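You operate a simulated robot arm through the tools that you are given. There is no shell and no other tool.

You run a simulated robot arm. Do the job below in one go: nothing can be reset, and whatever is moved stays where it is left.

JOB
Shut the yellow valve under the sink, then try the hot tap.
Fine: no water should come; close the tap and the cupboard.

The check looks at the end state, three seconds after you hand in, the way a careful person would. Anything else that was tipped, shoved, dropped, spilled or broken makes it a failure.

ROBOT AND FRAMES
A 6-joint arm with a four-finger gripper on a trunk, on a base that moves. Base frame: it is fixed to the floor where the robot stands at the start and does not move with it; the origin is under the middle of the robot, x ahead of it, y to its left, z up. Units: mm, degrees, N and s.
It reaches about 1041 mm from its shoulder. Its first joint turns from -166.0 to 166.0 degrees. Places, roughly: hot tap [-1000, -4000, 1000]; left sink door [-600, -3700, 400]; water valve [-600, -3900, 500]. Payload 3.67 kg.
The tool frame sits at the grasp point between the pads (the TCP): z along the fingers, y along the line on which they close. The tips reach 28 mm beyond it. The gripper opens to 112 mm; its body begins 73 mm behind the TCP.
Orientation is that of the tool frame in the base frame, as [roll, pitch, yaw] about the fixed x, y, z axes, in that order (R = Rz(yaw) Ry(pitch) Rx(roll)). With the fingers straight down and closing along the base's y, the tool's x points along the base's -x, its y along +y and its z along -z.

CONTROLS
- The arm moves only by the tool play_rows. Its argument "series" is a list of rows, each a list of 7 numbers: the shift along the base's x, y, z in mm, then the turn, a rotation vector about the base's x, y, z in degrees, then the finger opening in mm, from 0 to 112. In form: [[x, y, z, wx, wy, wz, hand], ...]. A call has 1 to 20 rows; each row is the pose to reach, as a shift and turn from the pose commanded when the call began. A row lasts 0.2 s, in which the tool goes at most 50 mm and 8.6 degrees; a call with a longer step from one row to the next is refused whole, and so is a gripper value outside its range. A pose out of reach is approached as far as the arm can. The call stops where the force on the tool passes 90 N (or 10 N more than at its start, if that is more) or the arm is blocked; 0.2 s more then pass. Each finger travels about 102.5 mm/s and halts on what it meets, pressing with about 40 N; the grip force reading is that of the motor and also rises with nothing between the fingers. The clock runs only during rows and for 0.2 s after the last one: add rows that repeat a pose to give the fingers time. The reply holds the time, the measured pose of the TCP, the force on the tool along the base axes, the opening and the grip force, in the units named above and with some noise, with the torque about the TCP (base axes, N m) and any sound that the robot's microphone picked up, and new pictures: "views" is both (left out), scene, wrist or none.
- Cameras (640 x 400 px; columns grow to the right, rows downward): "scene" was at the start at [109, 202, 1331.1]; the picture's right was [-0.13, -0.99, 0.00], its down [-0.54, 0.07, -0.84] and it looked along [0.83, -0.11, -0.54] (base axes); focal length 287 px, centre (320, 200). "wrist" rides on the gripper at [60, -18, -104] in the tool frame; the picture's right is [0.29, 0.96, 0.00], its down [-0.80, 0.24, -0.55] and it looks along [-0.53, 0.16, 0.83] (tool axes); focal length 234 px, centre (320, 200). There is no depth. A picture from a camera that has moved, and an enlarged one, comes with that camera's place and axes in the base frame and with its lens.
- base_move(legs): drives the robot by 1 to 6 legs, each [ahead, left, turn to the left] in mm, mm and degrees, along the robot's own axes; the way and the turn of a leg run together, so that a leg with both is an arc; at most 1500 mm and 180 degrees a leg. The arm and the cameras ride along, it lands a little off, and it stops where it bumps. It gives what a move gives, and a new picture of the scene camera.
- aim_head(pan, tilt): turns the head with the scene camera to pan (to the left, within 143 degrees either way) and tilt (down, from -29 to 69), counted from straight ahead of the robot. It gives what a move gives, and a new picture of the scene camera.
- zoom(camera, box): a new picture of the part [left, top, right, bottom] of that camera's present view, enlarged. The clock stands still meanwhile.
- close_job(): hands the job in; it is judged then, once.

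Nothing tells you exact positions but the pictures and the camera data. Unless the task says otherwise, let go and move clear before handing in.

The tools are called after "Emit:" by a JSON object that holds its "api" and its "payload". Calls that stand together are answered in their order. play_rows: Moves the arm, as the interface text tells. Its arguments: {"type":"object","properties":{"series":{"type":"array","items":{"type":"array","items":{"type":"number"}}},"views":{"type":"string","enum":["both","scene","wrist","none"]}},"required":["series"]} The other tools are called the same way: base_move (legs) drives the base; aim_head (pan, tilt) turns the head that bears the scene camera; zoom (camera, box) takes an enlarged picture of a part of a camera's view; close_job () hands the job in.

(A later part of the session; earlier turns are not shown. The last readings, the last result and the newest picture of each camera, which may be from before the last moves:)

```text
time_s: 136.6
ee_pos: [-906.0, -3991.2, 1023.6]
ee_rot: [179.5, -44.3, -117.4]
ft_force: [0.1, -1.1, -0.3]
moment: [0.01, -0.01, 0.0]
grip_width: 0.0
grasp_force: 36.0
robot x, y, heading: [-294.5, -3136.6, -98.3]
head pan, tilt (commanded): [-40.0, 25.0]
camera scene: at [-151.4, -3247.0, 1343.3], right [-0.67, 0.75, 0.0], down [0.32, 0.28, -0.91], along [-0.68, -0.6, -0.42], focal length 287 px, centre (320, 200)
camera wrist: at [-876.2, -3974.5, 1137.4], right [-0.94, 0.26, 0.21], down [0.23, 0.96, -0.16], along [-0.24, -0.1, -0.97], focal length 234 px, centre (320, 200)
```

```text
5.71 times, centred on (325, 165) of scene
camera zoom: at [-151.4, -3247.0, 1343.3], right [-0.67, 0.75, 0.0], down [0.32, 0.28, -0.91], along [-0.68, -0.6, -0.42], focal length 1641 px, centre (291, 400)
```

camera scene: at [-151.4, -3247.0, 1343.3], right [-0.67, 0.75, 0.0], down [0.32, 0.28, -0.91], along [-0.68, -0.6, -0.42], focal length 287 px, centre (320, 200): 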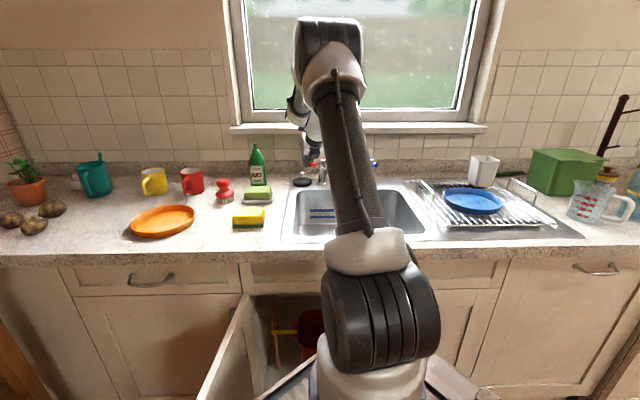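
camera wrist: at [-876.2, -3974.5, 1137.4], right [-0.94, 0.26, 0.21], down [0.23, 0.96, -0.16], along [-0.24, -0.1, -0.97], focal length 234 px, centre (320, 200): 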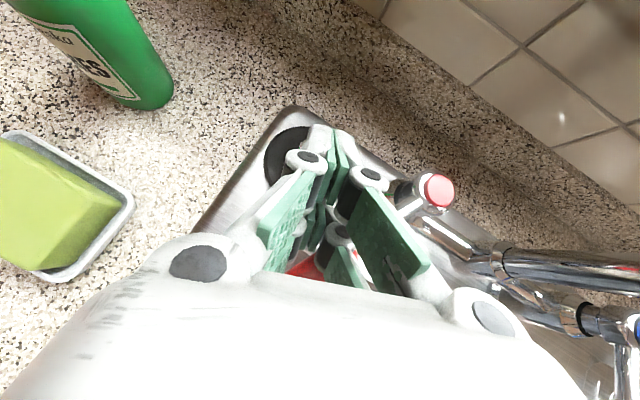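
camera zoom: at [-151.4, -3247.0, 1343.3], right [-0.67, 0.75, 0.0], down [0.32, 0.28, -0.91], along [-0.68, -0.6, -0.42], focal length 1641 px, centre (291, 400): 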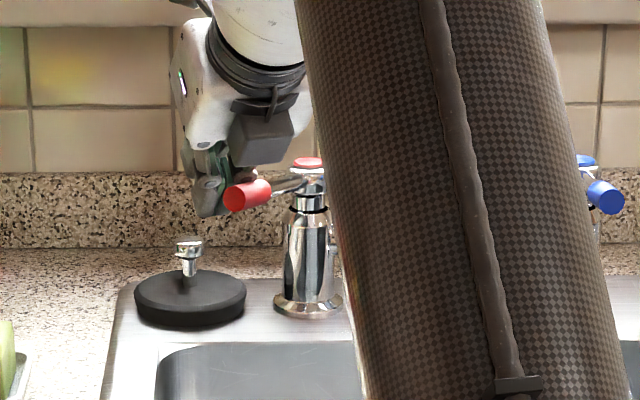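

The lever is coming back, now about 35° from front. I'll continue the arc toward straight-ahead in smaller steps.

Emit:
{"api": "play_rows", "payload": {"series": [[-1, 7, 0, 0, 0, 0, 0], [-2, 14, 0, 0, 0, 0, 0], [-3, 20, 0, 0, 0, 0, 0], [-4, 26, 0, 0, 0, 0, 0], [-6, 30, 0, 0, 0, 0, 0], [-8, 34, 0, 0, 0, 0, 0], [-9, 38, 0, 0, 0, 0, 0]], "views": "both"}}

Emit:
{"api": "zoom", "payload": {"camera": "scene", "box": [280, 130, 370, 200]}}

```text
time_s: 138.2
ee_pos: [-915.3, -3953.9, 1023.0]
ee_rot: [179.5, -44.5, -117.2]
ft_force: [0.0, 0.4, 0.2]
moment: [-0.02, -0.01, 0.03]
grip_width: 0.1
grasp_force: 35.3
robot x, y, heading: [-295.9, -3131.6, -98.1]
head pan, tilt (commanded): [-40.0, 25.0]
camera scene: at [-151.4, -3247.0, 1343.3], right [-0.67, 0.75, 0.0], down [0.32, 0.28, -0.91], along [-0.68, -0.6, -0.42], focal length 287 px, centre (320, 200)
camera wrist: at [-885.2, -3936.9, 1137.4], right [-0.94, 0.26, 0.21], down [0.23, 0.96, -0.16], along [-0.24, -0.1, -0.96], focal length 234 px, centre (320, 200)
```

scene: 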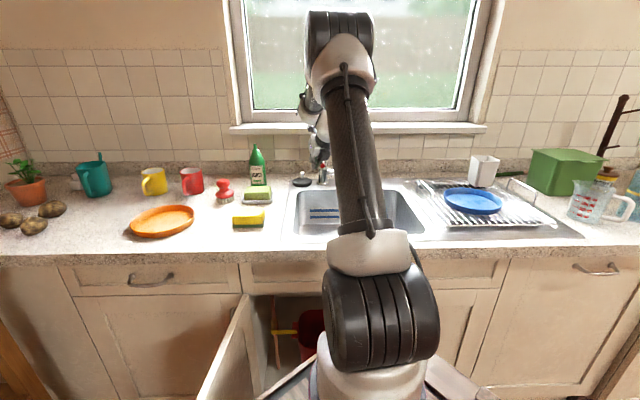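
wrist: 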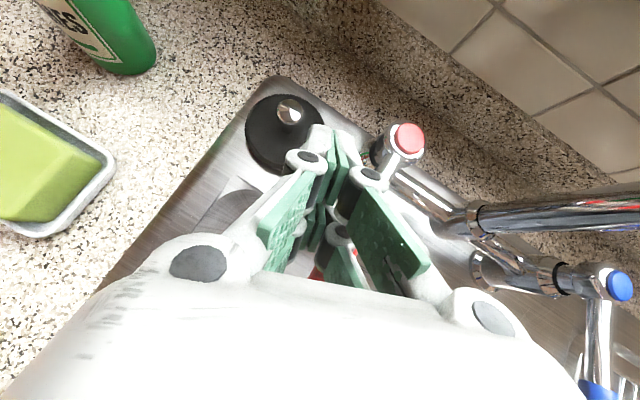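

```text
5.71 times, centred on (325, 165) of scene
camera zoom: at [-151.4, -3247.0, 1343.3], right [-0.67, 0.75, 0.0], down [0.32, 0.28, -0.91], along [-0.68, -0.6, -0.42], focal length 1641 px, centre (291, 400)
```

zoom: 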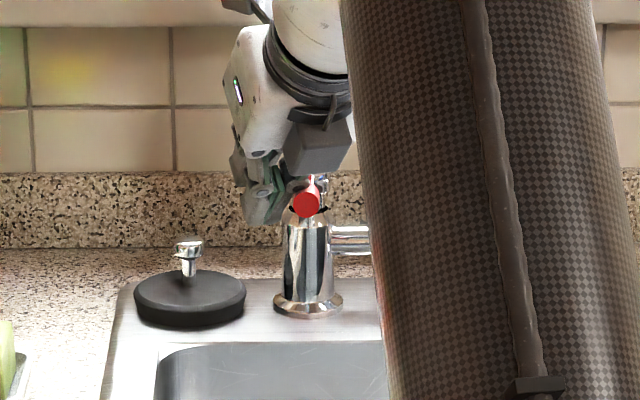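

The lever now points nearly straight at me, maybe 3° short. I'll nudge it right a few millimetres, watching the force for the closed stop.

Emit:
{"api": "play_rows", "payload": {"series": [[-1, 1, 0, 0, 0, 0, 0], [-2, 2.2, 0, 0, 0, 0, 0], [-2.7, 2.9, 0, 0, 0, 0, 0]], "views": "none"}}

Emit:
{"api": "play_rows", "payload": {"series": [[-0.7, 0.8, 0, 0, 0, 0, 0], [-1.4, 1.5, 0, 0, 0, 0, 0]], "views": "none"}}

Emit:
{"api": "play_rows", "payload": {"series": [[-0.7, 0.8, 0, 0, 0, 0, 0], [-1.4, 1.5, 0, 0, 0, 0, 0]], "views": "wrist"}}

Emit:
{"api": "zoom", "payload": {"camera": "scene", "box": [280, 130, 370, 200]}}

```text
time_s: 139.0
ee_pos: [-917.9, -3950.3, 1023.9]
ee_rot: [179.6, -44.4, -117.3]
ft_force: [-0.2, -0.7, 0.6]
moment: [0.01, -0.01, -0.01]
grip_width: 0.0
grasp_force: 35.9
robot x, y, heading: [-292.1, -3132.0, -98.2]
head pan, tilt (commanded): [-40.0, 25.0]
```

```text
time_s: 139.6
ee_pos: [-919.3, -3950.0, 1022.5]
ee_rot: [179.5, -44.4, -117.3]
ft_force: [2.1, -4.9, 1.9]
moment: [0.0, 0.0, -0.1]
grip_width: 0.0
grasp_force: 35.8
robot x, y, heading: [-292.7, -3135.0, -98.4]
head pan, tilt (commanded): [-40.0, 25.0]
```

```text
time_s: 140.2
ee_pos: [-919.0, -3950.6, 1023.5]
ee_rot: [179.5, -44.4, -117.1]
ft_force: [8.6, -17.3, 3.9]
moment: [-0.06, -0.07, -0.28]
grip_width: 0.2
grasp_force: 35.4
robot x, y, heading: [-288.9, -3134.5, -98.1]
head pan, tilt (commanded): [-40.0, 25.0]
camera wrist: at [-888.8, -3932.4, 1138.0], right [-0.94, 0.26, 0.21], down [0.23, 0.96, -0.16], along [-0.24, -0.1, -0.96], focal length 234 px, centre (320, 200)
```

wrist: 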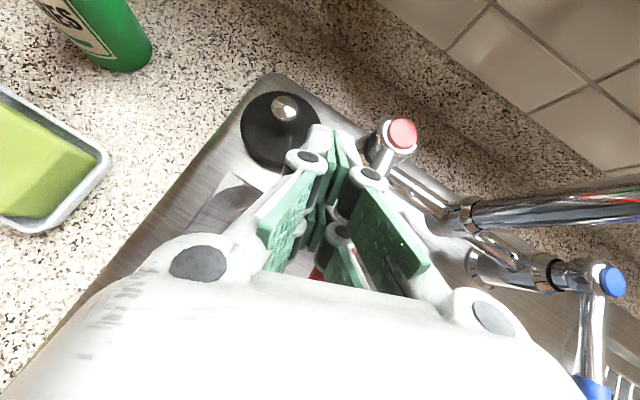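

```text
5.71 times, centred on (325, 165) of scene
camera zoom: at [-150.8, -3247.6, 1343.2], right [-0.67, 0.75, 0.0], down [0.31, 0.28, -0.91], along [-0.68, -0.6, -0.42], focal length 1641 px, centre (291, 400)
```

zoom: 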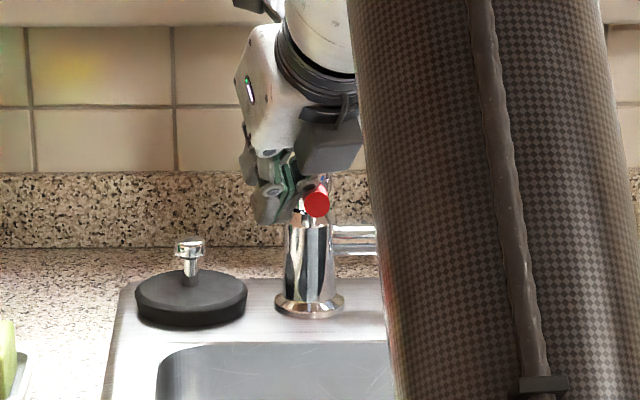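

The force rose to about 18 N at the stop and the lever points straight ahead again, so the hot tap is closed. I'll ease off to the left, lift clear and back away over the counter.

Emit:
{"api": "play_rows", "payload": {"series": [[4, -4, 0, 0, 0, 0, 0], [8, -9, 0, 0, 0, 0, 0], [8, -9, 25, 0, 0, 0, 0], [8, -9, 55, 0, 0, 0, 0], [20, 2, 85, 0, 0, 0, 0], [50, 30, 100, 0, 0, 0, 0], [80, 58, 110, 0, 0, 0, 0], [110, 86, 115, 0, 0, 0, 0], [140, 114, 120, 0, 0, 0, 0]], "views": "both"}}

Emit:
{"api": "zoom", "payload": {"camera": "wrist", "box": [240, 0, 640, 250]}}

```text
time_s: 142.2
ee_pos: [-780.5, -3834.6, 1141.2]
ee_rot: [179.5, -44.3, -117.2]
ft_force: [-1.2, -0.3, -0.7]
moment: [-0.02, 0.0, 0.02]
grip_width: 0.0
grasp_force: 35.5
robot x, y, heading: [-291.9, -3136.1, -98.1]
head pan, tilt (commanded): [-40.0, 25.0]
camera scene: at [-151.8, -3247.4, 1343.3], right [-0.67, 0.75, 0.0], down [0.32, 0.28, -0.91], along [-0.68, -0.6, -0.42], focal length 287 px, centre (320, 200)
camera wrist: at [-750.5, -3817.7, 1256.5], right [-0.94, 0.26, 0.21], down [0.23, 0.96, -0.16], along [-0.24, -0.1, -0.97], focal length 234 px, centre (320, 200)
```

scene: 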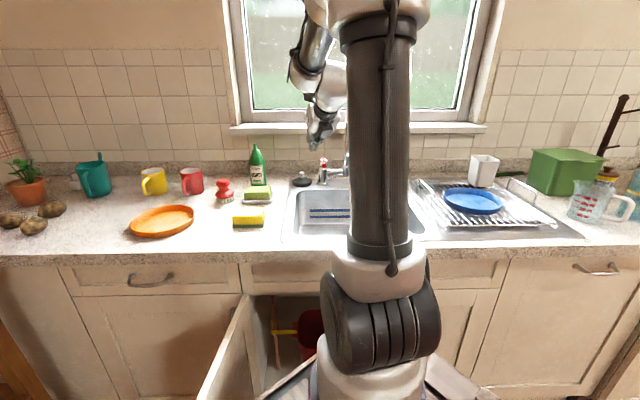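
wrist: 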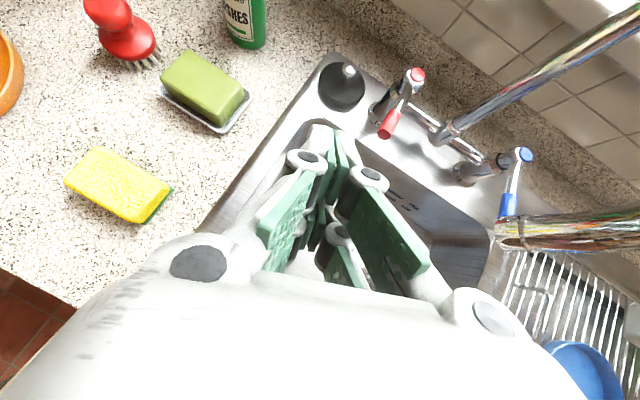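

```text
1.60 times, centred on (440, 125) of wrist
camera zoom: at [-750.5, -3817.7, 1256.5], right [-0.94, 0.26, 0.21], down [0.23, 0.96, -0.16], along [-0.24, -0.1, -0.97], focal length 375 px, centre (128, 320)
```

zoom: 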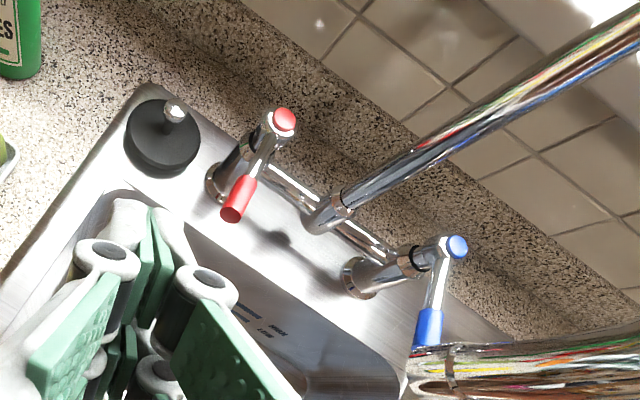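

Both tap levers now point straight forward, parallel, and the tap is closed. Next is the cupboard door: I'll back out diagonally to the left so the arm is on the outer side of the open door.

Emit:
{"api": "base_move", "payload": {"legs": [[-130, 621, 0]]}}

Emit:
{"api": "aim_head", "payload": {"pan": -45, "tilt": 45}}

```text
time_s: 145.8
ee_pos: [-141.4, -3797.6, 1142.7]
ee_rot: [179.5, -44.4, -117.4]
ft_force: [-0.4, -0.1, 0.1]
moment: [0.0, -0.01, -0.01]
grip_width: 0.0
grasp_force: 35.5
robot x, y, heading: [351.4, -3100.7, -98.6]
head pan, tilt (commanded): [-40.0, 25.0]
camera scene: at [490.8, -3212.2, 1343.3], right [-0.66, 0.75, 0.0], down [0.32, 0.28, -0.91], along [-0.68, -0.6, -0.42], focal length 287 px, centre (320, 200)
```

scene: 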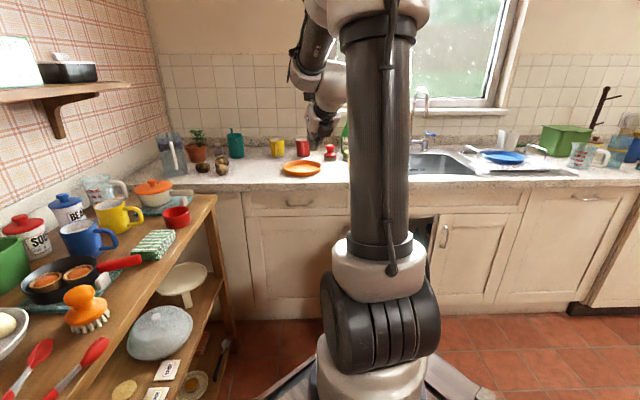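

```text
time_s: 146.7
ee_pos: [-141.6, -3798.2, 1142.1]
ee_rot: [179.6, -44.4, -117.5]
ft_force: [0.5, -0.2, 0.2]
moment: [0.0, -0.01, 0.0]
grip_width: 0.2
grasp_force: 36.5
robot x, y, heading: [347.3, -3102.9, -98.6]
head pan, tilt (commanded): [-45.0, 45.0]
camera scene: at [494.4, -3199.5, 1312.8], right [-0.6, 0.8, 0.0], down [0.57, 0.42, -0.71], along [-0.57, -0.42, -0.71], focal length 287 px, centre (320, 200)
```

scene: 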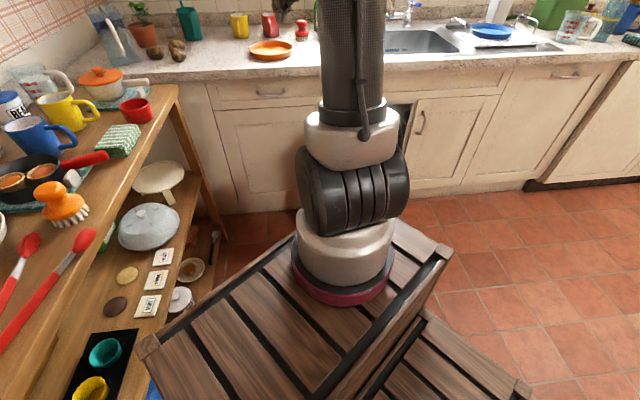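

I'm now standing left of the open door, with the shelf unit about 100 mm from my left-front corner. I'll lower the gripper beside the outer face of the door, levelling the fingers, to below handle height.

Emit:
{"api": "play_rows", "payload": {"series": [[2, 3, -45, -2.4, 1.7, -0.9, 0], [4, 5, -90, -4.9, 3.4, -1.9, 0], [6, 7, -136, -7.3, 5.1, -2.8, 0], [6, 7, -182, -9.7, 6.8, -3.7, 0], [6, 7, -228, -12.2, 8.5, -4.7, 0], [6, 7, -274, -14.6, 10.2, -5.6, 0], [6, 7, -320, -17, 11.9, -6.5, 0], [6, 7, -366, -19.5, 13.5, -7.5, 0], [6, 7, -412, -21.9, 15.2, -8.4, 0], [6, 7, -458, -24.3, 16.9, -9.3, 0]], "views": "both"}}

```text
time_s: 148.8
ee_pos: [-144.5, -3777.4, 683.7]
ee_rot: [175.5, -74.0, -122.7]
ft_force: [-0.1, 0.6, 0.2]
moment: [0.02, -0.02, -0.02]
grip_width: 0.1
grasp_force: 35.2
out of reach, approached as far as the arm can: row 8, 9, 10
robot x, y, heading: [353.7, -3099.2, -98.6]
head pan, tilt (commanded): [-45.0, 45.0]
camera scene: at [494.5, -3199.3, 1312.7], right [-0.6, 0.8, 0.0], down [0.57, 0.42, -0.71], along [-0.57, -0.42, -0.71], focal length 287 px, centre (320, 200)
camera wrist: at [-78.4, -3723.4, 767.7], right [-0.81, 0.51, 0.3], down [0.25, 0.75, -0.61], along [-0.54, -0.42, -0.73], focal length 234 px, centre (320, 200)
```

scene: 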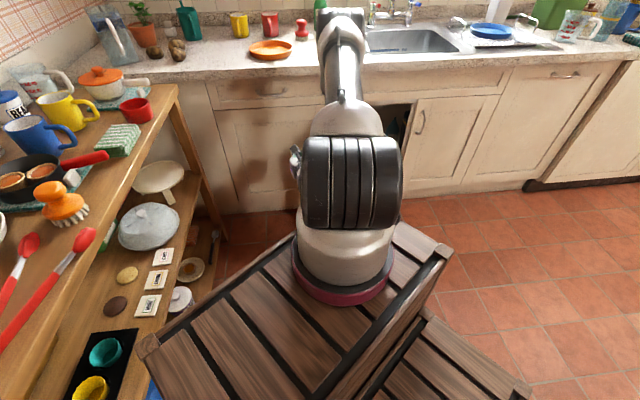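
wrist: 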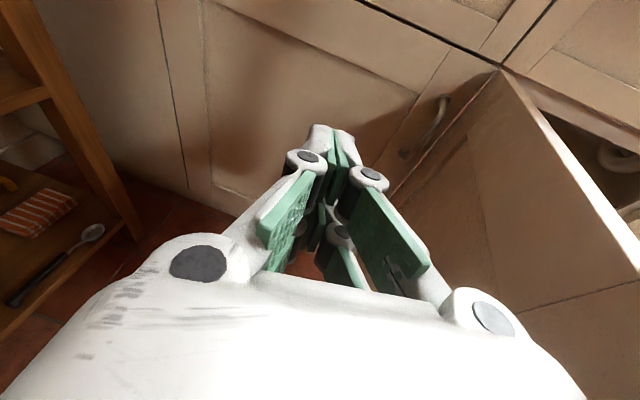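

A wrist limit again with the yaw that far right. I'll keep the gripper yawed about 22° left instead and go down to z≈450, below the door handle.

Emit:
{"api": "play_rows", "payload": {"series": [[0, 0, -20, -3.6, 1.8, 3, 0], [0, 0, -55, -7.2, 3.6, 6, 0], [0, 0, -95, -10.7, 5.4, 8.9, 0], [0, 0, -135, -14.3, 7.2, 11.9, 0], [0, 0, -175, -14.3, 7.2, 11.9, 0], [0, 0, -210, -14.3, 7.2, 11.9, 0], [0, 0, -234, -14.3, 7.2, 11.9, 0]], "views": "both"}}

```text
time_s: 150.4
ee_pos: [-143.7, -3777.8, 450.7]
ee_rot: [-149.3, -89.8, -146.7]
ft_force: [0.0, -0.1, -0.4]
moment: [-0.03, 0.0, -0.02]
grip_width: 0.0
grasp_force: 35.4
robot x, y, heading: [348.3, -3097.2, -98.6]
head pan, tilt (commanded): [-45.0, 45.0]
camera scene: at [494.4, -3199.5, 1312.8], right [-0.6, 0.8, 0.0], down [0.57, 0.42, -0.71], along [-0.57, -0.42, -0.71], focal length 287 px, centre (320, 200)
camera wrist: at [-82.1, -3692.3, 509.6], right [-0.86, 0.42, 0.29], down [0.03, 0.6, -0.8], along [-0.51, -0.68, -0.53], focal length 234 px, centre (320, 200)
```

scene: 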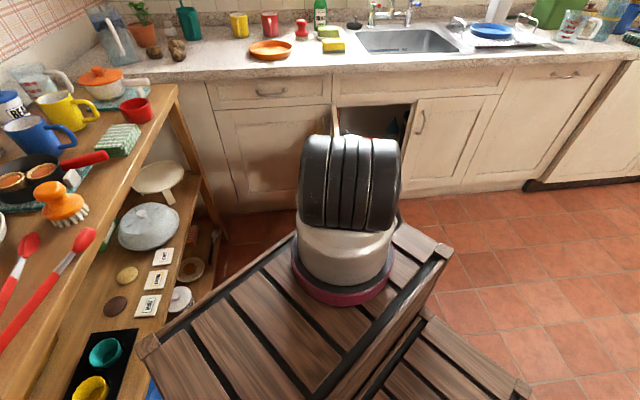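
wrist: 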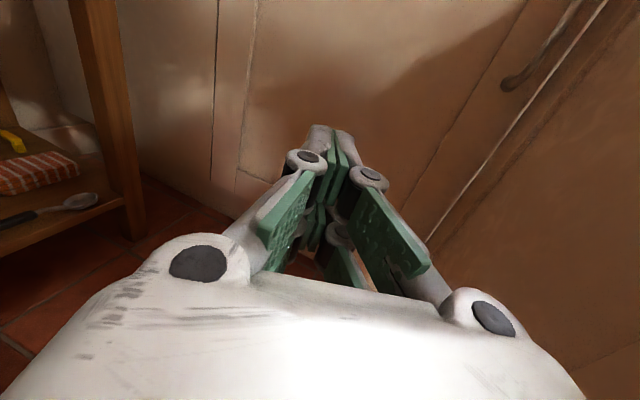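

The gripper is now on the outer side of the open door, below its handle. I'll lower a bit more and sweep right to swing the door toward closed.

Emit:
{"api": "play_rows", "payload": {"series": [[0, 0, -25, 0, 0, 0, 0], [-14, 15, -25, 0, 0, 0, 0], [-27, 29, -25, 0, 0, 0, 0], [-41, 44, -25, 0, 0, 0, 0], [-55, 58, -25, 0, 0, 0, 0], [-68, 73, -25, 0, 0, 0, 0], [-83, 87, -25, 0, 0, 0, 0], [-97, 101, -25, 0, 0, 0, 0], [-111, 115, -25, 0, 0, 0, 0], [-126, 128, -25, 0, 0, 0, 0]], "views": "both"}}

```text
time_s: 152.7
ee_pos: [-269.1, -3648.9, 439.8]
ee_rot: [-168.7, -89.6, -127.3]
ft_force: [-0.7, 0.2, 0.5]
moment: [0.02, -0.03, 0.0]
grip_width: 0.0
grasp_force: 35.6
out of reach, approached as far as the arm can: row 1, 2, 3, 4, 5, 6, 7, 8, 9, 10
robot x, y, heading: [351.3, -3096.1, -98.5]
head pan, tilt (commanded): [-45.0, 45.0]
camera scene: at [494.4, -3199.4, 1312.8], right [-0.6, 0.8, 0.0], down [0.57, 0.42, -0.71], along [-0.57, -0.42, -0.71], focal length 287 px, centre (320, 200)
camera wrist: at [-207.9, -3564.1, 499.9], right [-0.86, 0.42, 0.29], down [0.03, 0.61, -0.79], along [-0.51, -0.68, -0.54], focal length 234 px, centre (320, 200)
```

scene: 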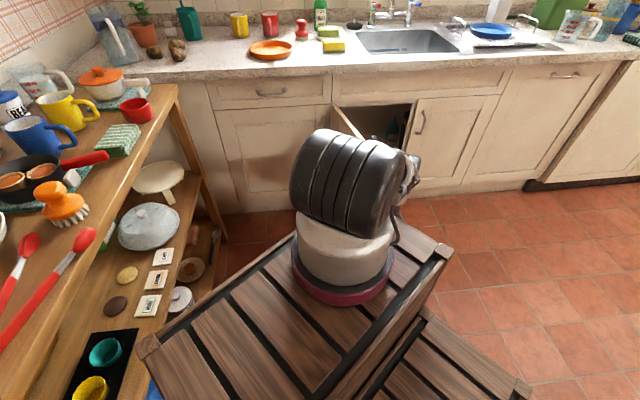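
wrist: 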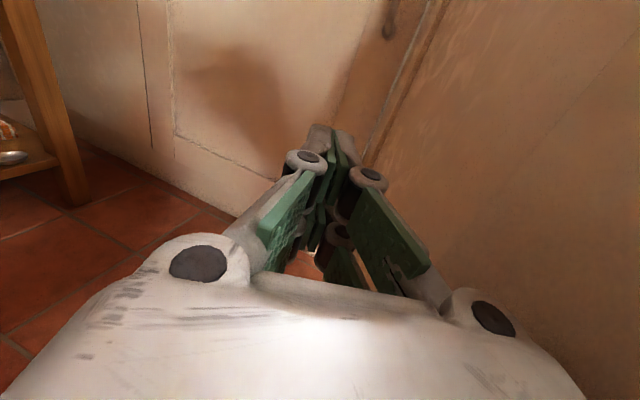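

The door has swung to roughly 70°. I'll continue the sweep right and forward.

Emit:
{"api": "play_rows", "payload": {"series": [[-17, 12, 3, 0, 0, 0, 0], [-34, 23, 3, 0, 0, 0, 0], [-51, 34, 3, 0, 0, 0, 0], [-70, 44, 3, 0, 0, 0, 0], [-91, 52, 3, 0, 0, 0, 0], [-110, 58, 3, 0, 0, 0, 0], [-129, 64, 3, 0, 0, 0, 0], [-150, 68, 3, 0, 0, 0, 0], [-169, 72, 3, 0, 0, 0, 0], [-192, 74, 3, 0, 0, 0, 0]], "views": "both"}}

```text
time_s: 154.8
ee_pos: [-414.2, -3578.9, 486.6]
ee_rot: [-161.9, -89.7, -134.2]
ft_force: [-0.6, 0.2, -0.7]
moment: [-0.02, -0.02, 0.01]
grip_width: 0.0
grasp_force: 35.4
out of reach, approached as far as the arm can: row 3, 4, 5, 6, 7, 8, 9, 10
robot x, y, heading: [350.8, -3097.1, -98.3]
head pan, tilt (commanded): [-45.0, 45.0]
camera scene: at [494.3, -3199.4, 1312.8], right [-0.6, 0.8, 0.0], down [0.57, 0.42, -0.71], along [-0.57, -0.42, -0.71], focal length 287 px, centre (320, 200)
camera wrist: at [-352.9, -3494.8, 546.0], right [-0.86, 0.42, 0.29], down [0.03, 0.61, -0.8], along [-0.51, -0.68, -0.53], focal length 234 px, centre (320, 200)
```

scene: 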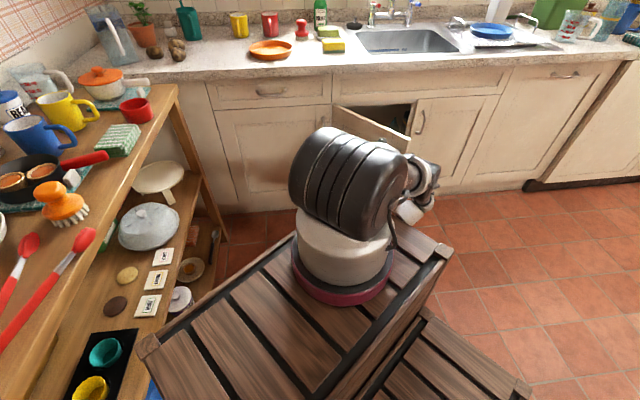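
wrist: 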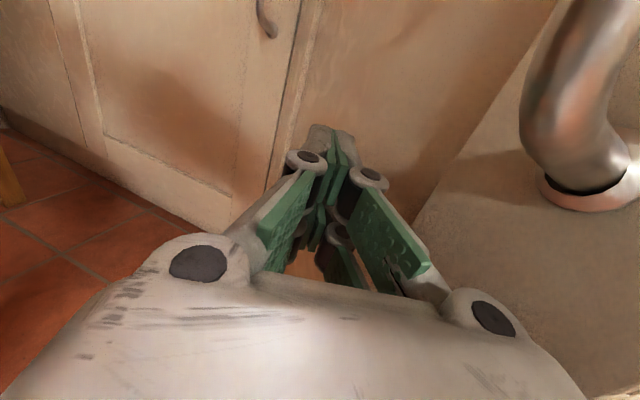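

The door is down to about 37° open. To finish I need to be more in front of it, so I'll pull the gripper back, then shift the base right and slightly forward.

Emit:
{"api": "play_rows", "payload": {"series": [[26, 24, 0, 0, 0, 0, 0], [51, 48, 0, 0, 0, 0, 0], [77, 72, 0, 0, 0, 0, 0], [102, 95, 0, 0, 0, 0, 0]], "views": "wrist"}}

Emit:
{"api": "base_move", "payload": {"legs": [[-193, -239, 0], [55, -45, 0]]}}

```text
time_s: 155.8
ee_pos: [-312.6, -3480.3, 487.7]
ee_rot: [-176.4, -89.9, -119.6]
ft_force: [-0.1, -0.8, -0.3]
moment: [0.0, -0.03, 0.0]
grip_width: 0.3
grasp_force: 35.6
robot x, y, heading: [348.2, -3097.0, -98.3]
head pan, tilt (commanded): [-45.0, 45.0]
camera wrist: at [-251.4, -3394.9, 546.1], right [-0.86, 0.42, 0.29], down [0.03, 0.6, -0.8], along [-0.51, -0.68, -0.53], focal length 234 px, centre (320, 200)
```

wrist: 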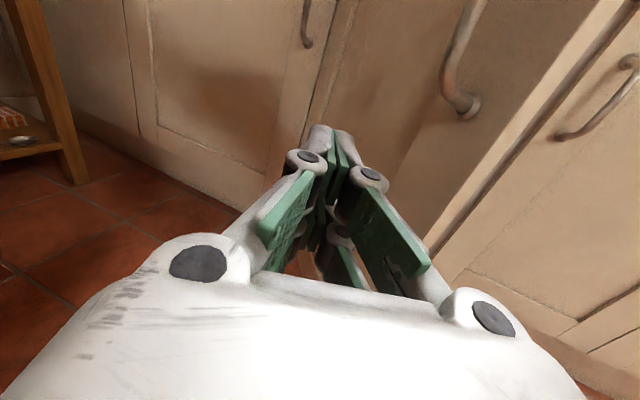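

```text
time_s: 158.6
ee_pos: [-570.8, -3303.7, 486.6]
ee_rot: [-158.9, -89.8, -136.9]
ft_force: [0.2, 0.0, -0.5]
moment: [-0.01, 0.01, 0.02]
grip_width: 0.2
grasp_force: 35.9
robot x, y, heading: [89.3, -2919.6, -98.0]
head pan, tilt (commanded): [-45.0, 45.0]
camera scene: at [234.7, -3019.9, 1312.8], right [-0.6, 0.8, 0.0], down [0.57, 0.42, -0.71], along [-0.57, -0.42, -0.71], focal length 287 px, centre (320, 200)
```

scene: 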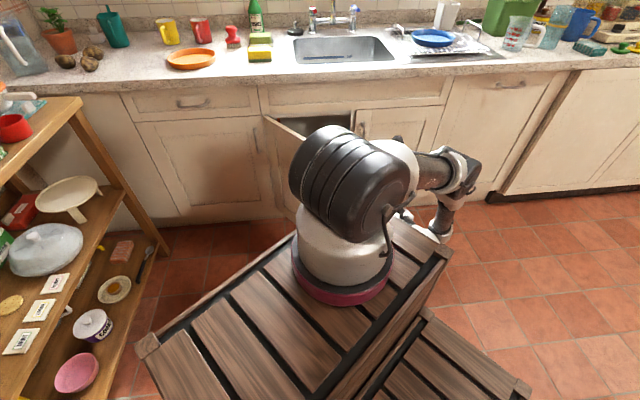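

I'm now more in front of the door. I'll bring the gripper left in front of it and look before pushing.

Emit:
{"api": "play_rows", "payload": {"series": [[19, -29, 0, 0, 0, 0, 0], [38, -59, 0, 0, 0, 0, 0], [58, -88, 0, 0, 0, 0, 0], [77, -118, 0, 0, 0, 0, 0], [96, -147, 0, 0, 0, 0, 0]], "views": "both"}}

```text
time_s: 159.8
ee_pos: [-475.6, -3451.1, 487.3]
ee_rot: [-163.4, -89.8, -132.5]
ft_force: [-0.4, 0.3, 0.7]
moment: [0.0, 0.0, 0.0]
grip_width: 0.0
grasp_force: 35.7
robot x, y, heading: [91.3, -2921.1, -98.3]
head pan, tilt (commanded): [-45.0, 45.0]
camera scene: at [234.6, -3019.9, 1312.8], right [-0.6, 0.8, 0.0], down [0.57, 0.42, -0.71], along [-0.57, -0.42, -0.71], focal length 287 px, centre (320, 200)
camera wrist: at [-414.1, -3366.2, 547.3], right [-0.86, 0.42, 0.29], down [0.03, 0.6, -0.8], along [-0.51, -0.68, -0.53], focal length 234 px, centre (320, 200)
```

scene: 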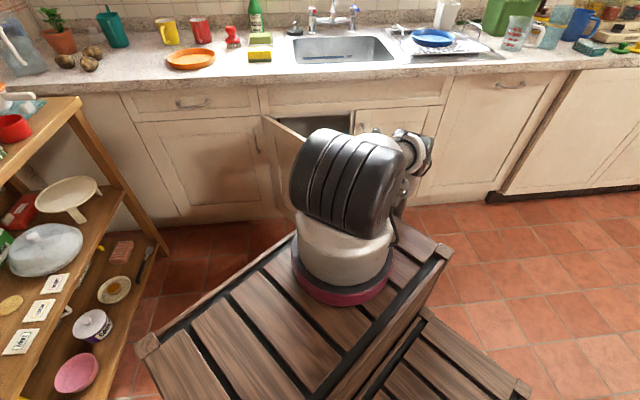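
wrist: 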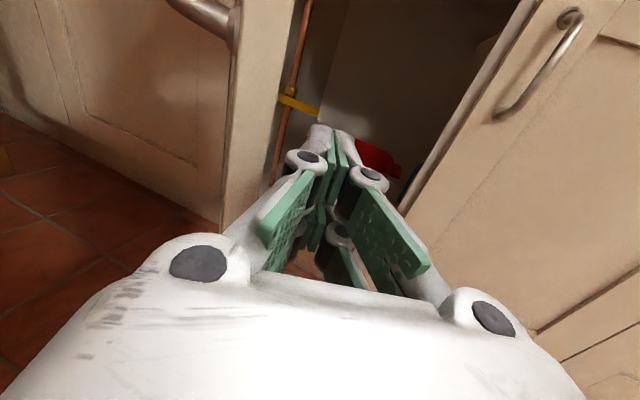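

The valve lever is still horizontal inside. The door is actually at about 52°, and I'm just to the right of its free edge, so I'll back out, go around to the outer side, and then push it closed.

Emit:
{"api": "base_move", "payload": {"legs": [[-55, 44, 0]]}}

Emit:
{"api": "play_rows", "payload": {"series": [[15, 10, 0, 0, 0, 0, 0], [37, -3, 0, 0, 0, 0, 0], [58, -25, 0, 0, 0, 0, 0], [78, -47, 0, 0, 0, 0, 0], [92, -62, 0, 0, 0, 0, 0]], "views": "both"}}

```text
time_s: 160.8
ee_pos: [-423.0, -3402.5, 488.5]
ee_rot: [-159.5, -89.8, -136.1]
ft_force: [-0.9, 0.0, 0.4]
moment: [0.01, 0.01, -0.02]
grip_width: 0.2
grasp_force: 35.7
robot x, y, heading: [140.6, -2870.5, -98.1]
head pan, tilt (commanded): [-45.0, 45.0]
camera scene: at [286.1, -2970.0, 1312.8], right [-0.6, 0.8, 0.0], down [0.57, 0.42, -0.71], along [-0.57, -0.42, -0.71], focal length 287 px, centre (320, 200)
```

scene: 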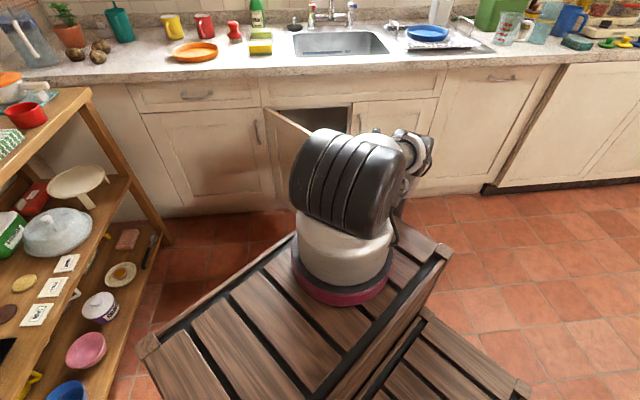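

```text
time_s: 162.0
ee_pos: [-332.3, -3463.4, 489.1]
ee_rot: [-171.3, -89.8, -124.5]
ft_force: [-0.1, 0.4, 1.0]
moment: [0.03, 0.01, -0.02]
grip_width: 0.0
grasp_force: 35.7
robot x, y, heading: [143.0, -2869.9, -98.1]
head pan, tilt (commanded): [-45.0, 45.0]
camera scene: at [286.0, -2970.1, 1312.8], right [-0.6, 0.8, 0.0], down [0.57, 0.42, -0.71], along [-0.57, -0.42, -0.71], focal length 287 px, centre (320, 200)
camera wrist: at [-271.5, -3379.1, 547.6], right [-0.86, 0.41, 0.29], down [0.03, 0.61, -0.8], along [-0.5, -0.68, -0.53], focal length 234 px, centre (320, 200)
```

scene: 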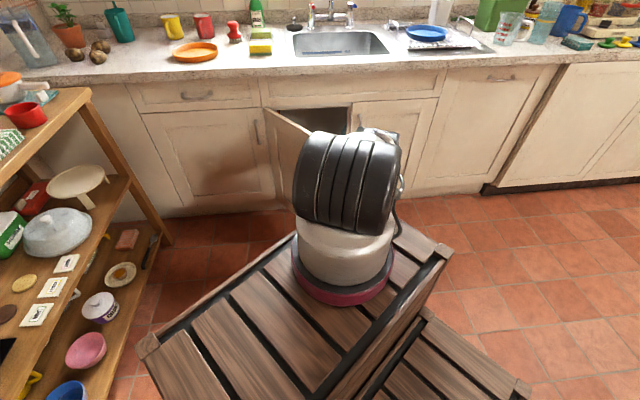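
wrist: 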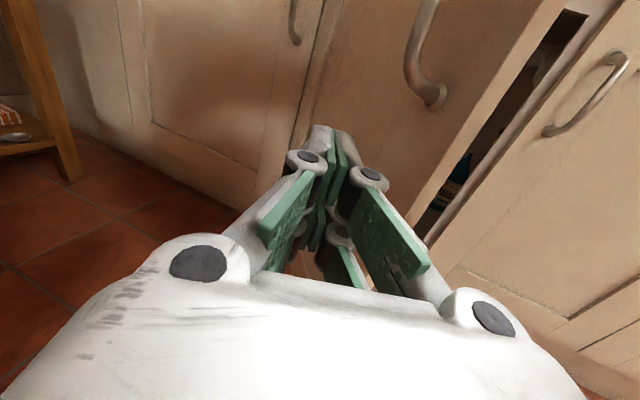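

I'm now on the outer side of the door, under its handle. I'll push the face near its free edge, following the arc to nearly closed.

Emit:
{"api": "play_rows", "payload": {"series": [[-26, -16, -5, 0, 0, 0, 0], [-56, -27, -10, 0, 0, 0, 0], [-85, -36, -10, 0, 0, 0, 0], [-111, -35, -10, 0, 0, 0, 0], [-136, -33, -10, 0, 0, 0, 0], [-158, -31, -10, 0, 0, 0, 0], [-187, -34, -10, 0, 0, 0, 0], [-215, -37, -10, 0, 0, 0, 0], [-243, -46, -10, 0, 0, 0, 0], [-271, -54, -10, 0, 0, 0, 0], [-297, -66, -10, 0, 0, 0, 0], [-323, -79, -10, 0, 0, 0, 0]], "views": "both"}}

```text
time_s: 164.6
ee_pos: [-613.7, -3527.8, 505.2]
ee_rot: [-165.0, -89.6, -130.8]
ft_force: [0.5, -0.6, 0.3]
moment: [-0.05, 0.03, 0.02]
grip_width: 0.0
grasp_force: 35.8
out of reach, approached as far as the arm can: row 10, 11, 12
robot x, y, heading: [140.0, -2872.9, -98.1]
head pan, tilt (commanded): [-45.0, 45.0]
camera scene: at [286.0, -2970.0, 1312.8], right [-0.6, 0.8, 0.0], down [0.57, 0.42, -0.71], along [-0.57, -0.42, -0.71], focal length 287 px, centre (320, 200)
camera wrist: at [-553.9, -3442.1, 564.5], right [-0.86, 0.41, 0.29], down [0.03, 0.61, -0.8], along [-0.5, -0.68, -0.53], focal length 234 px, centre (320, 200)
```

scene: 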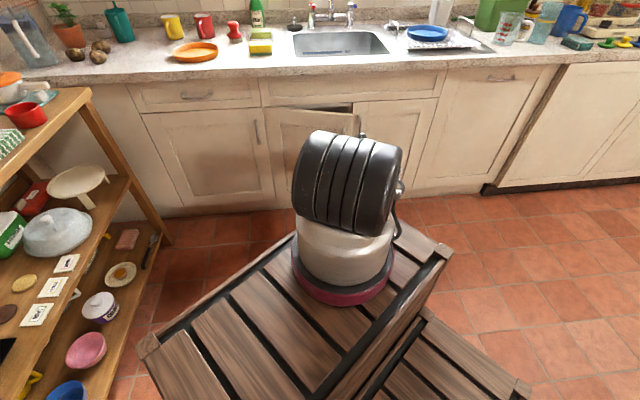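
wrist: 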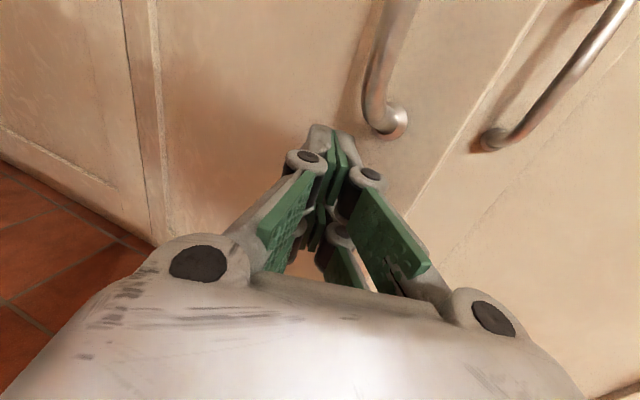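

The door is nearly shut at about 18°, but the arm is at full stretch. I'll pull the gripper back, drive the base forward a little, and then finish the push with the arm.

Emit:
{"api": "play_rows", "payload": {"series": [[30, 27, 0, 0, 0, 0, 0], [60, 55, -8, 0, 0, 0, 0], [88, 82, -16, 0, 0, 0, 0], [110, 102, -24, 0, 0, 0, 0]], "views": "none"}}

Emit:
{"api": "base_move", "payload": {"legs": [[101, -82, 0]]}}

Emit:
{"api": "zoom", "payload": {"camera": "wrist", "box": [0, 0, 640, 400]}}

```text
time_s: 165.6
ee_pos: [-504.6, -3424.4, 482.7]
ee_rot: [-154.2, -89.9, -141.4]
ft_force: [0.0, 0.1, -0.8]
moment: [0.01, 0.01, 0.02]
grip_width: 0.0
grasp_force: 35.7
robot x, y, heading: [141.7, -2868.6, -98.2]
head pan, tilt (commanded): [-45.0, 45.0]
```

```text
time_s: 166.9
ee_pos: [-599.0, -3516.5, 483.1]
ee_rot: [-157.8, -89.8, -137.8]
ft_force: [-0.5, 0.3, 0.7]
moment: [-0.03, -0.02, 0.0]
grip_width: 0.0
grasp_force: 35.8
robot x, y, heading: [46.2, -2961.9, -98.2]
head pan, tilt (commanded): [-45.0, 45.0]
camera scene: at [191.2, -3060.5, 1312.8], right [-0.6, 0.8, 0.0], down [0.56, 0.43, -0.71], along [-0.56, -0.43, -0.71], focal length 287 px, centre (320, 200)
```

scene: 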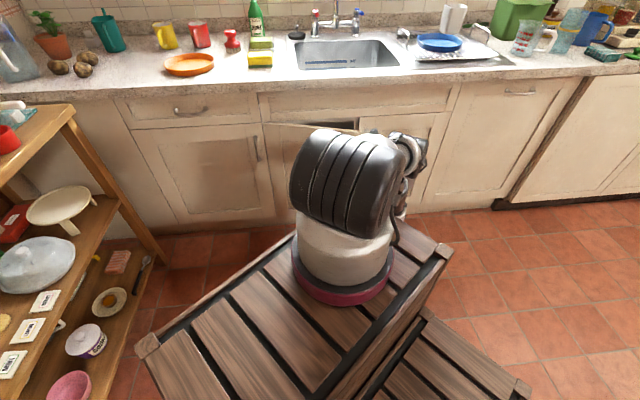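

```text
1.00 times, centred on (320, 200) of wrist (not enlarged: the box is as wide or as high as the picture)
camera zoom: at [-538.4, -3431.0, 541.9], right [-0.86, 0.41, 0.29], down [0.02, 0.6, -0.8], along [-0.5, -0.68, -0.53], focal length 234 px, centre (320, 200)
```

zoom: 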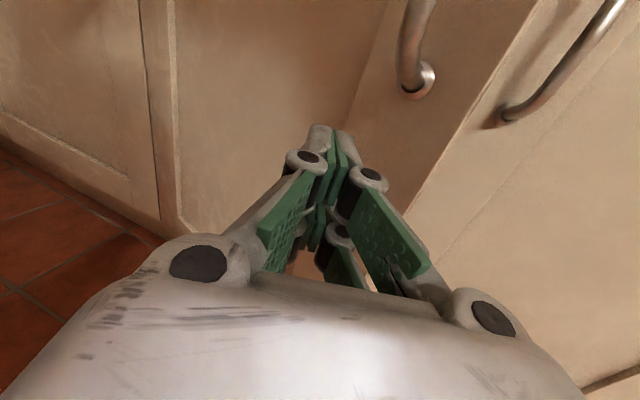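

I'm in reach again with the door about 15–18° open. Pushing it gently to closed.

Emit:
{"api": "play_rows", "payload": {"series": [[-18, -10, 0, 0, 0, 0, 0], [-37, -19, 0, 0, 0, 0, 0], [-55, -28, 0, 0, 0, 0, 0], [-73, -39, 0, 0, 0, 0, 0], [-81, -44, 0, 0, 0, 0, 0], [-88, -49, 0, 0, 0, 0, 0], [-93, -52, 0, 0, 0, 0, 0], [-97, -55, 0, 0, 0, 0, 0]], "views": "both"}}

```text
time_s: 168.7
ee_pos: [-694.4, -3570.0, 486.5]
ee_rot: [-169.0, -89.7, -126.6]
ft_force: [-0.5, -0.5, 0.7]
moment: [0.01, 0.0, 0.01]
grip_width: 0.1
grasp_force: 36.0
out of reach, approached as far as the arm can: row 7, 8
robot x, y, heading: [46.7, -2961.4, -98.0]
head pan, tilt (commanded): [-45.0, 45.0]
camera scene: at [191.1, -3060.5, 1312.8], right [-0.6, 0.8, 0.0], down [0.56, 0.43, -0.71], along [-0.56, -0.43, -0.71], focal length 287 px, centre (320, 200)
camera wrist: at [-633.7, -3485.5, 546.0], right [-0.86, 0.41, 0.29], down [0.03, 0.61, -0.79], along [-0.5, -0.68, -0.54], focal length 234 px, centre (320, 200)
```

scene: 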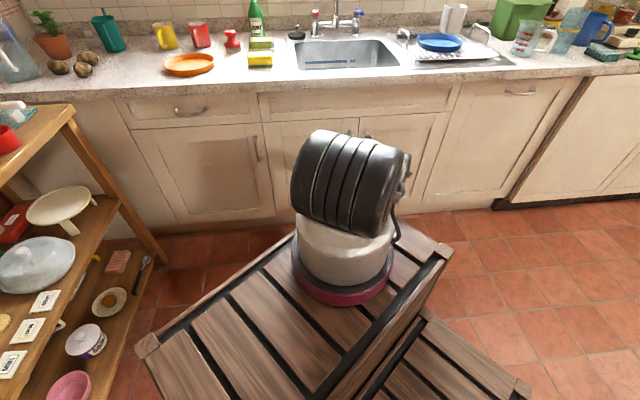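
wrist: 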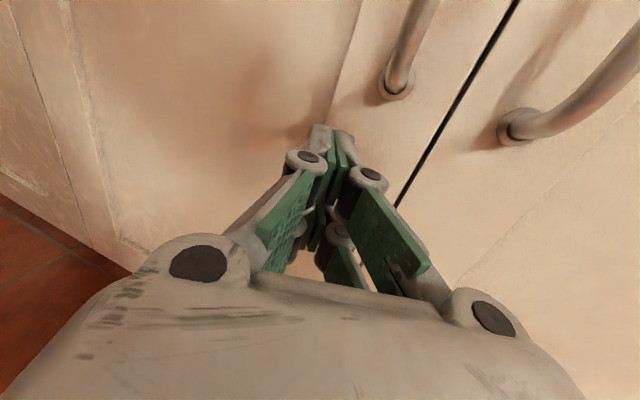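

The door looks almost flush. I'll zoom in on the seam to check.

Emit:
{"api": "zoom", "payload": {"camera": "wrist", "box": [320, 0, 640, 200]}}

Emit:
{"api": "zoom", "payload": {"camera": "scene", "box": [240, 90, 440, 215]}}

```text
2.00 times, centred on (480, 100) of wrist
camera zoom: at [-633.7, -3485.5, 546.0], right [-0.86, 0.41, 0.29], down [0.03, 0.61, -0.79], along [-0.5, -0.68, -0.54], focal length 468 px, centre (0, 400)
```

zoom: 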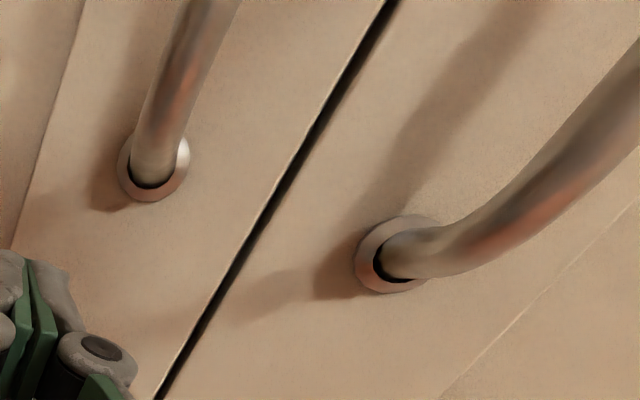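

```text
3.20 times, centred on (340, 152) of scene
camera zoom: at [191.1, -3060.5, 1312.8], right [-0.6, 0.8, 0.0], down [0.56, 0.43, -0.71], along [-0.56, -0.43, -0.71], focal length 919 px, centre (256, 352)
```

zoom: 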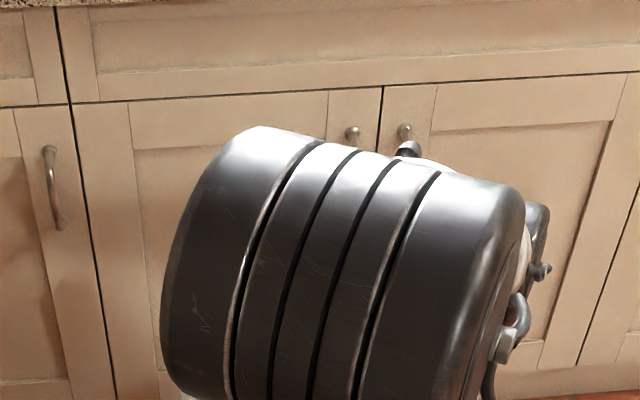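

It looks flush. To be sure it's fully home, I'll come forward another 60 mm with the base and press lightly on the door near the seam.

Emit:
{"api": "play_rows", "payload": {"series": [[30, 27, 0, 0, 0, 0, 0], [59, 55, 0, 0, 0, 0, 0]], "views": "none"}}

Emit:
{"api": "base_move", "payload": {"legs": [[47, -38, 0]]}}

Emit:
{"api": "play_rows", "payload": {"series": [[-9, -8, 0, 0, 0, 0, 0], [-18, -16, 0, 0, 0, 0, 0], [-26, -24, 0, 0, 0, 0, 0], [-33, -31, 0, 0, 0, 0, 0], [-38, -35, 0, 0, 0, 0, 0]], "views": "wrist"}}

```text
time_s: 169.3
ee_pos: [-634.4, -3515.1, 487.5]
ee_rot: [-159.4, -89.8, -136.1]
ft_force: [-0.3, 0.3, 0.2]
moment: [0.01, -0.03, 0.0]
grip_width: 0.2
grasp_force: 35.7
robot x, y, heading: [47.0, -2958.0, -97.8]
head pan, tilt (commanded): [-45.0, 45.0]
```

```text
time_s: 170.2
ee_pos: [-680.0, -3556.1, 487.9]
ee_rot: [-157.4, -89.8, -138.1]
ft_force: [-0.4, 0.1, -0.6]
moment: [-0.01, -0.02, -0.01]
grip_width: 0.0
grasp_force: 35.9
robot x, y, heading: [-0.9, -2998.8, -97.7]
head pan, tilt (commanded): [-45.0, 45.0]
camera scene: at [146.7, -3101.8, 1312.8], right [-0.6, 0.8, 0.0], down [0.56, 0.43, -0.71], along [-0.56, -0.43, -0.71], focal length 287 px, centre (320, 200)
```

scene: 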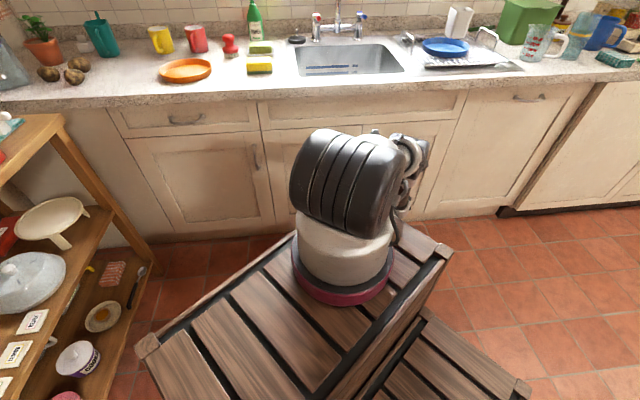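

```text
time_s: 171.4
ee_pos: [-716.6, -3592.1, 488.9]
ee_rot: [-145.9, -89.8, -149.7]
ft_force: [-0.9, 0.6, -0.3]
moment: [0.01, 0.0, -0.01]
grip_width: 0.0
grasp_force: 35.7
robot x, y, heading: [2.2, -3003.8, -97.9]
head pan, tilt (commanded): [-45.0, 45.0]
camera wrist: at [-657.0, -3506.2, 546.7], right [-0.86, 0.41, 0.29], down [0.03, 0.6, -0.8], along [-0.5, -0.68, -0.53], focal length 234 px, centre (320, 200)
```

wrist: 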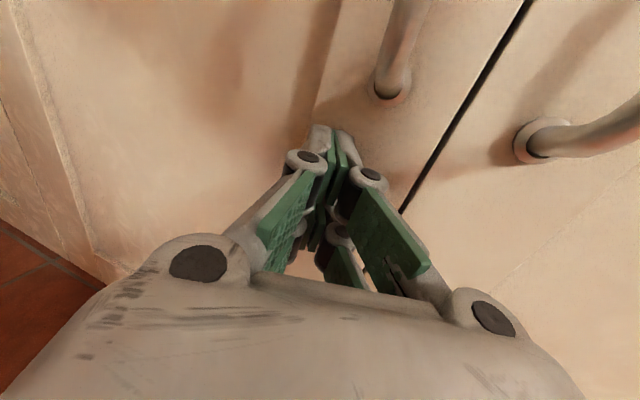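

No contact yet, so the face is a bit deeper than I estimated. I'll keep advancing in small steps until I feel it.

Emit:
{"api": "play_rows", "payload": {"series": [[-4, -4, 0, 0, 0, 0, 0], [-7, -7, 0, 0, 0, 0, 0], [-11, -10, 0, 0, 0, 0, 0]], "views": "none"}}

Emit:
{"api": "play_rows", "payload": {"series": [[-3, -3, 0, 0, 0, 0, 0], [-6, -5, 0, 0, 0, 0, 0]], "views": "wrist"}}

```text
time_s: 172.1
ee_pos: [-720.0, -3593.5, 487.5]
ee_rot: [-97.8, -89.7, 162.4]
ft_force: [16.8, 19.4, 13.4]
moment: [-0.32, 0.35, -0.03]
grip_width: 0.0
grasp_force: 35.6
robot x, y, heading: [5.2, -2995.0, -98.4]
head pan, tilt (commanded): [-45.0, 45.0]
stopped in row 3: the force on the tool passed its limit at 103 N (the readings are from after the stop); the commanded pose is now the measured one
```

```text
time_s: 172.5
ee_pos: [-720.3, -3594.0, 483.9]
ee_rot: [-97.1, -89.5, 161.8]
ft_force: [15.1, 17.1, 10.6]
moment: [-0.41, 0.39, -0.04]
grip_width: 0.2
grasp_force: 35.4
robot x, y, heading: [4.1, -3001.5, -98.2]
head pan, tilt (commanded): [-45.0, 45.0]
stopped in row 2: the force on the tool passed its limit at 100 N (the readings are from after the stop); the commanded pose is now the measured one
camera wrist: at [-659.8, -3507.6, 543.0], right [-0.87, 0.41, 0.28], down [0.03, 0.6, -0.8], along [-0.5, -0.69, -0.53], focal length 234 px, centre (320, 200)
```

wrist: 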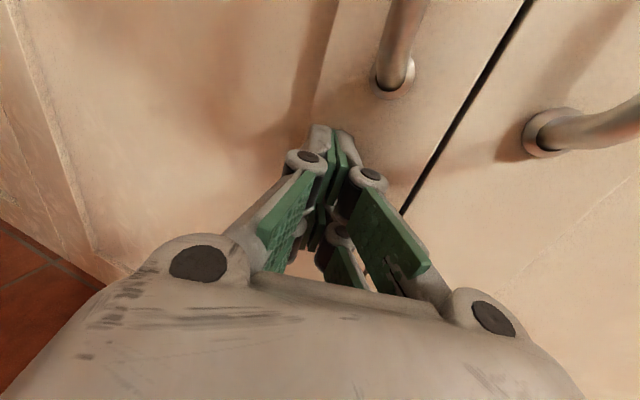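

Firm contact at 100 N: the door is fully closed. I'll withdraw the gripper and back away, then check the whole scene.

Emit:
{"api": "play_rows", "payload": {"series": [[15, 14, 0, 0, 0, 0, 0], [37, 34, 0, 0, 0, 0, 0], [66, 61, 0, 0, 0, 0, 0], [95, 89, 0, 0, 0, 0, 0], [124, 116, 0, 0, 0, 0, 0]], "views": "wrist"}}

Emit:
{"api": "base_move", "payload": {"legs": [[-85, 69, 0]]}}

Emit:
{"api": "aim_head", "payload": {"pan": -42, "tilt": 30}}

```text
time_s: 173.7
ee_pos: [-595.6, -3480.1, 484.3]
ee_rot: [-101.6, -89.5, 166.1]
ft_force: [-0.1, -0.6, 0.5]
moment: [-0.01, 0.02, 0.01]
grip_width: 0.0
grasp_force: 35.6
robot x, y, heading: [3.8, -3002.3, -97.7]
head pan, tilt (commanded): [-45.0, 45.0]
camera wrist: at [-535.9, -3394.2, 543.2], right [-0.87, 0.41, 0.28], down [0.03, 0.6, -0.8], along [-0.5, -0.69, -0.53], focal length 234 px, centre (320, 200)
```

wrist: 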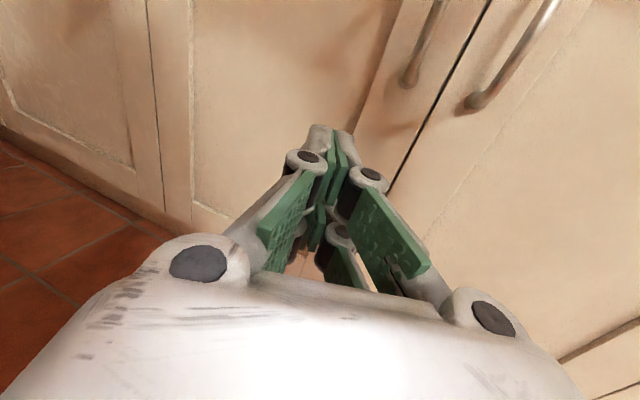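

```text
time_s: 174.9
ee_pos: [-514.3, -3407.2, 484.5]
ee_rot: [-104.7, -89.5, 169.4]
ft_force: [-0.6, 0.9, -0.7]
moment: [-0.02, -0.01, -0.04]
grip_width: 0.1
grasp_force: 36.7
robot x, y, heading: [82.7, -2930.5, -97.9]
head pan, tilt (commanded): [-45.0, 45.0]
camera scene: at [229.4, -3026.9, 1312.8], right [-0.6, 0.8, 0.0], down [0.57, 0.43, -0.71], along [-0.56, -0.42, -0.71], focal length 287 px, centre (320, 200)
```

scene: 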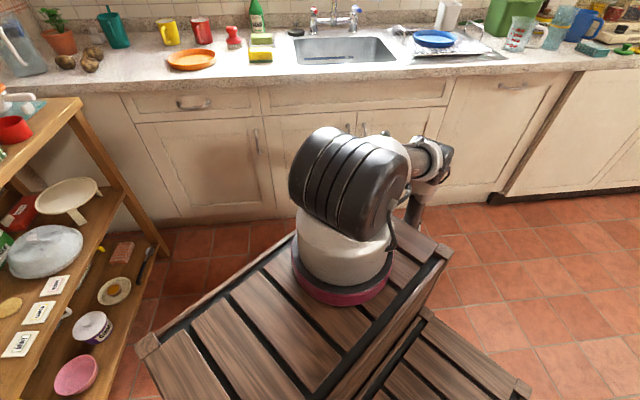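

```text
time_s: 175.7
ee_pos: [-515.1, -3407.2, 482.7]
ee_rot: [-104.5, -89.5, 169.3]
ft_force: [0.6, 0.0, -0.2]
moment: [-0.02, 0.01, -0.02]
grip_width: 0.1
grasp_force: 35.5
robot x, y, heading: [82.8, -2922.4, -98.1]
head pan, tilt (commanded): [-42.0, 30.0]
camera scene: at [225.0, -3036.1, 1335.3], right [-0.64, 0.77, 0.0], down [0.38, 0.32, -0.87], along [-0.66, -0.56, -0.5], focal length 287 px, centre (320, 200)
```

scene: 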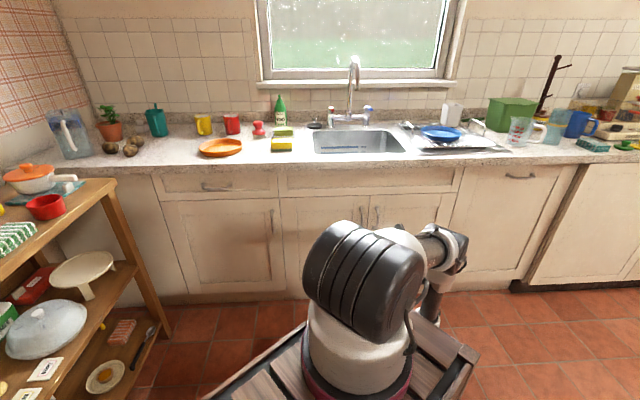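

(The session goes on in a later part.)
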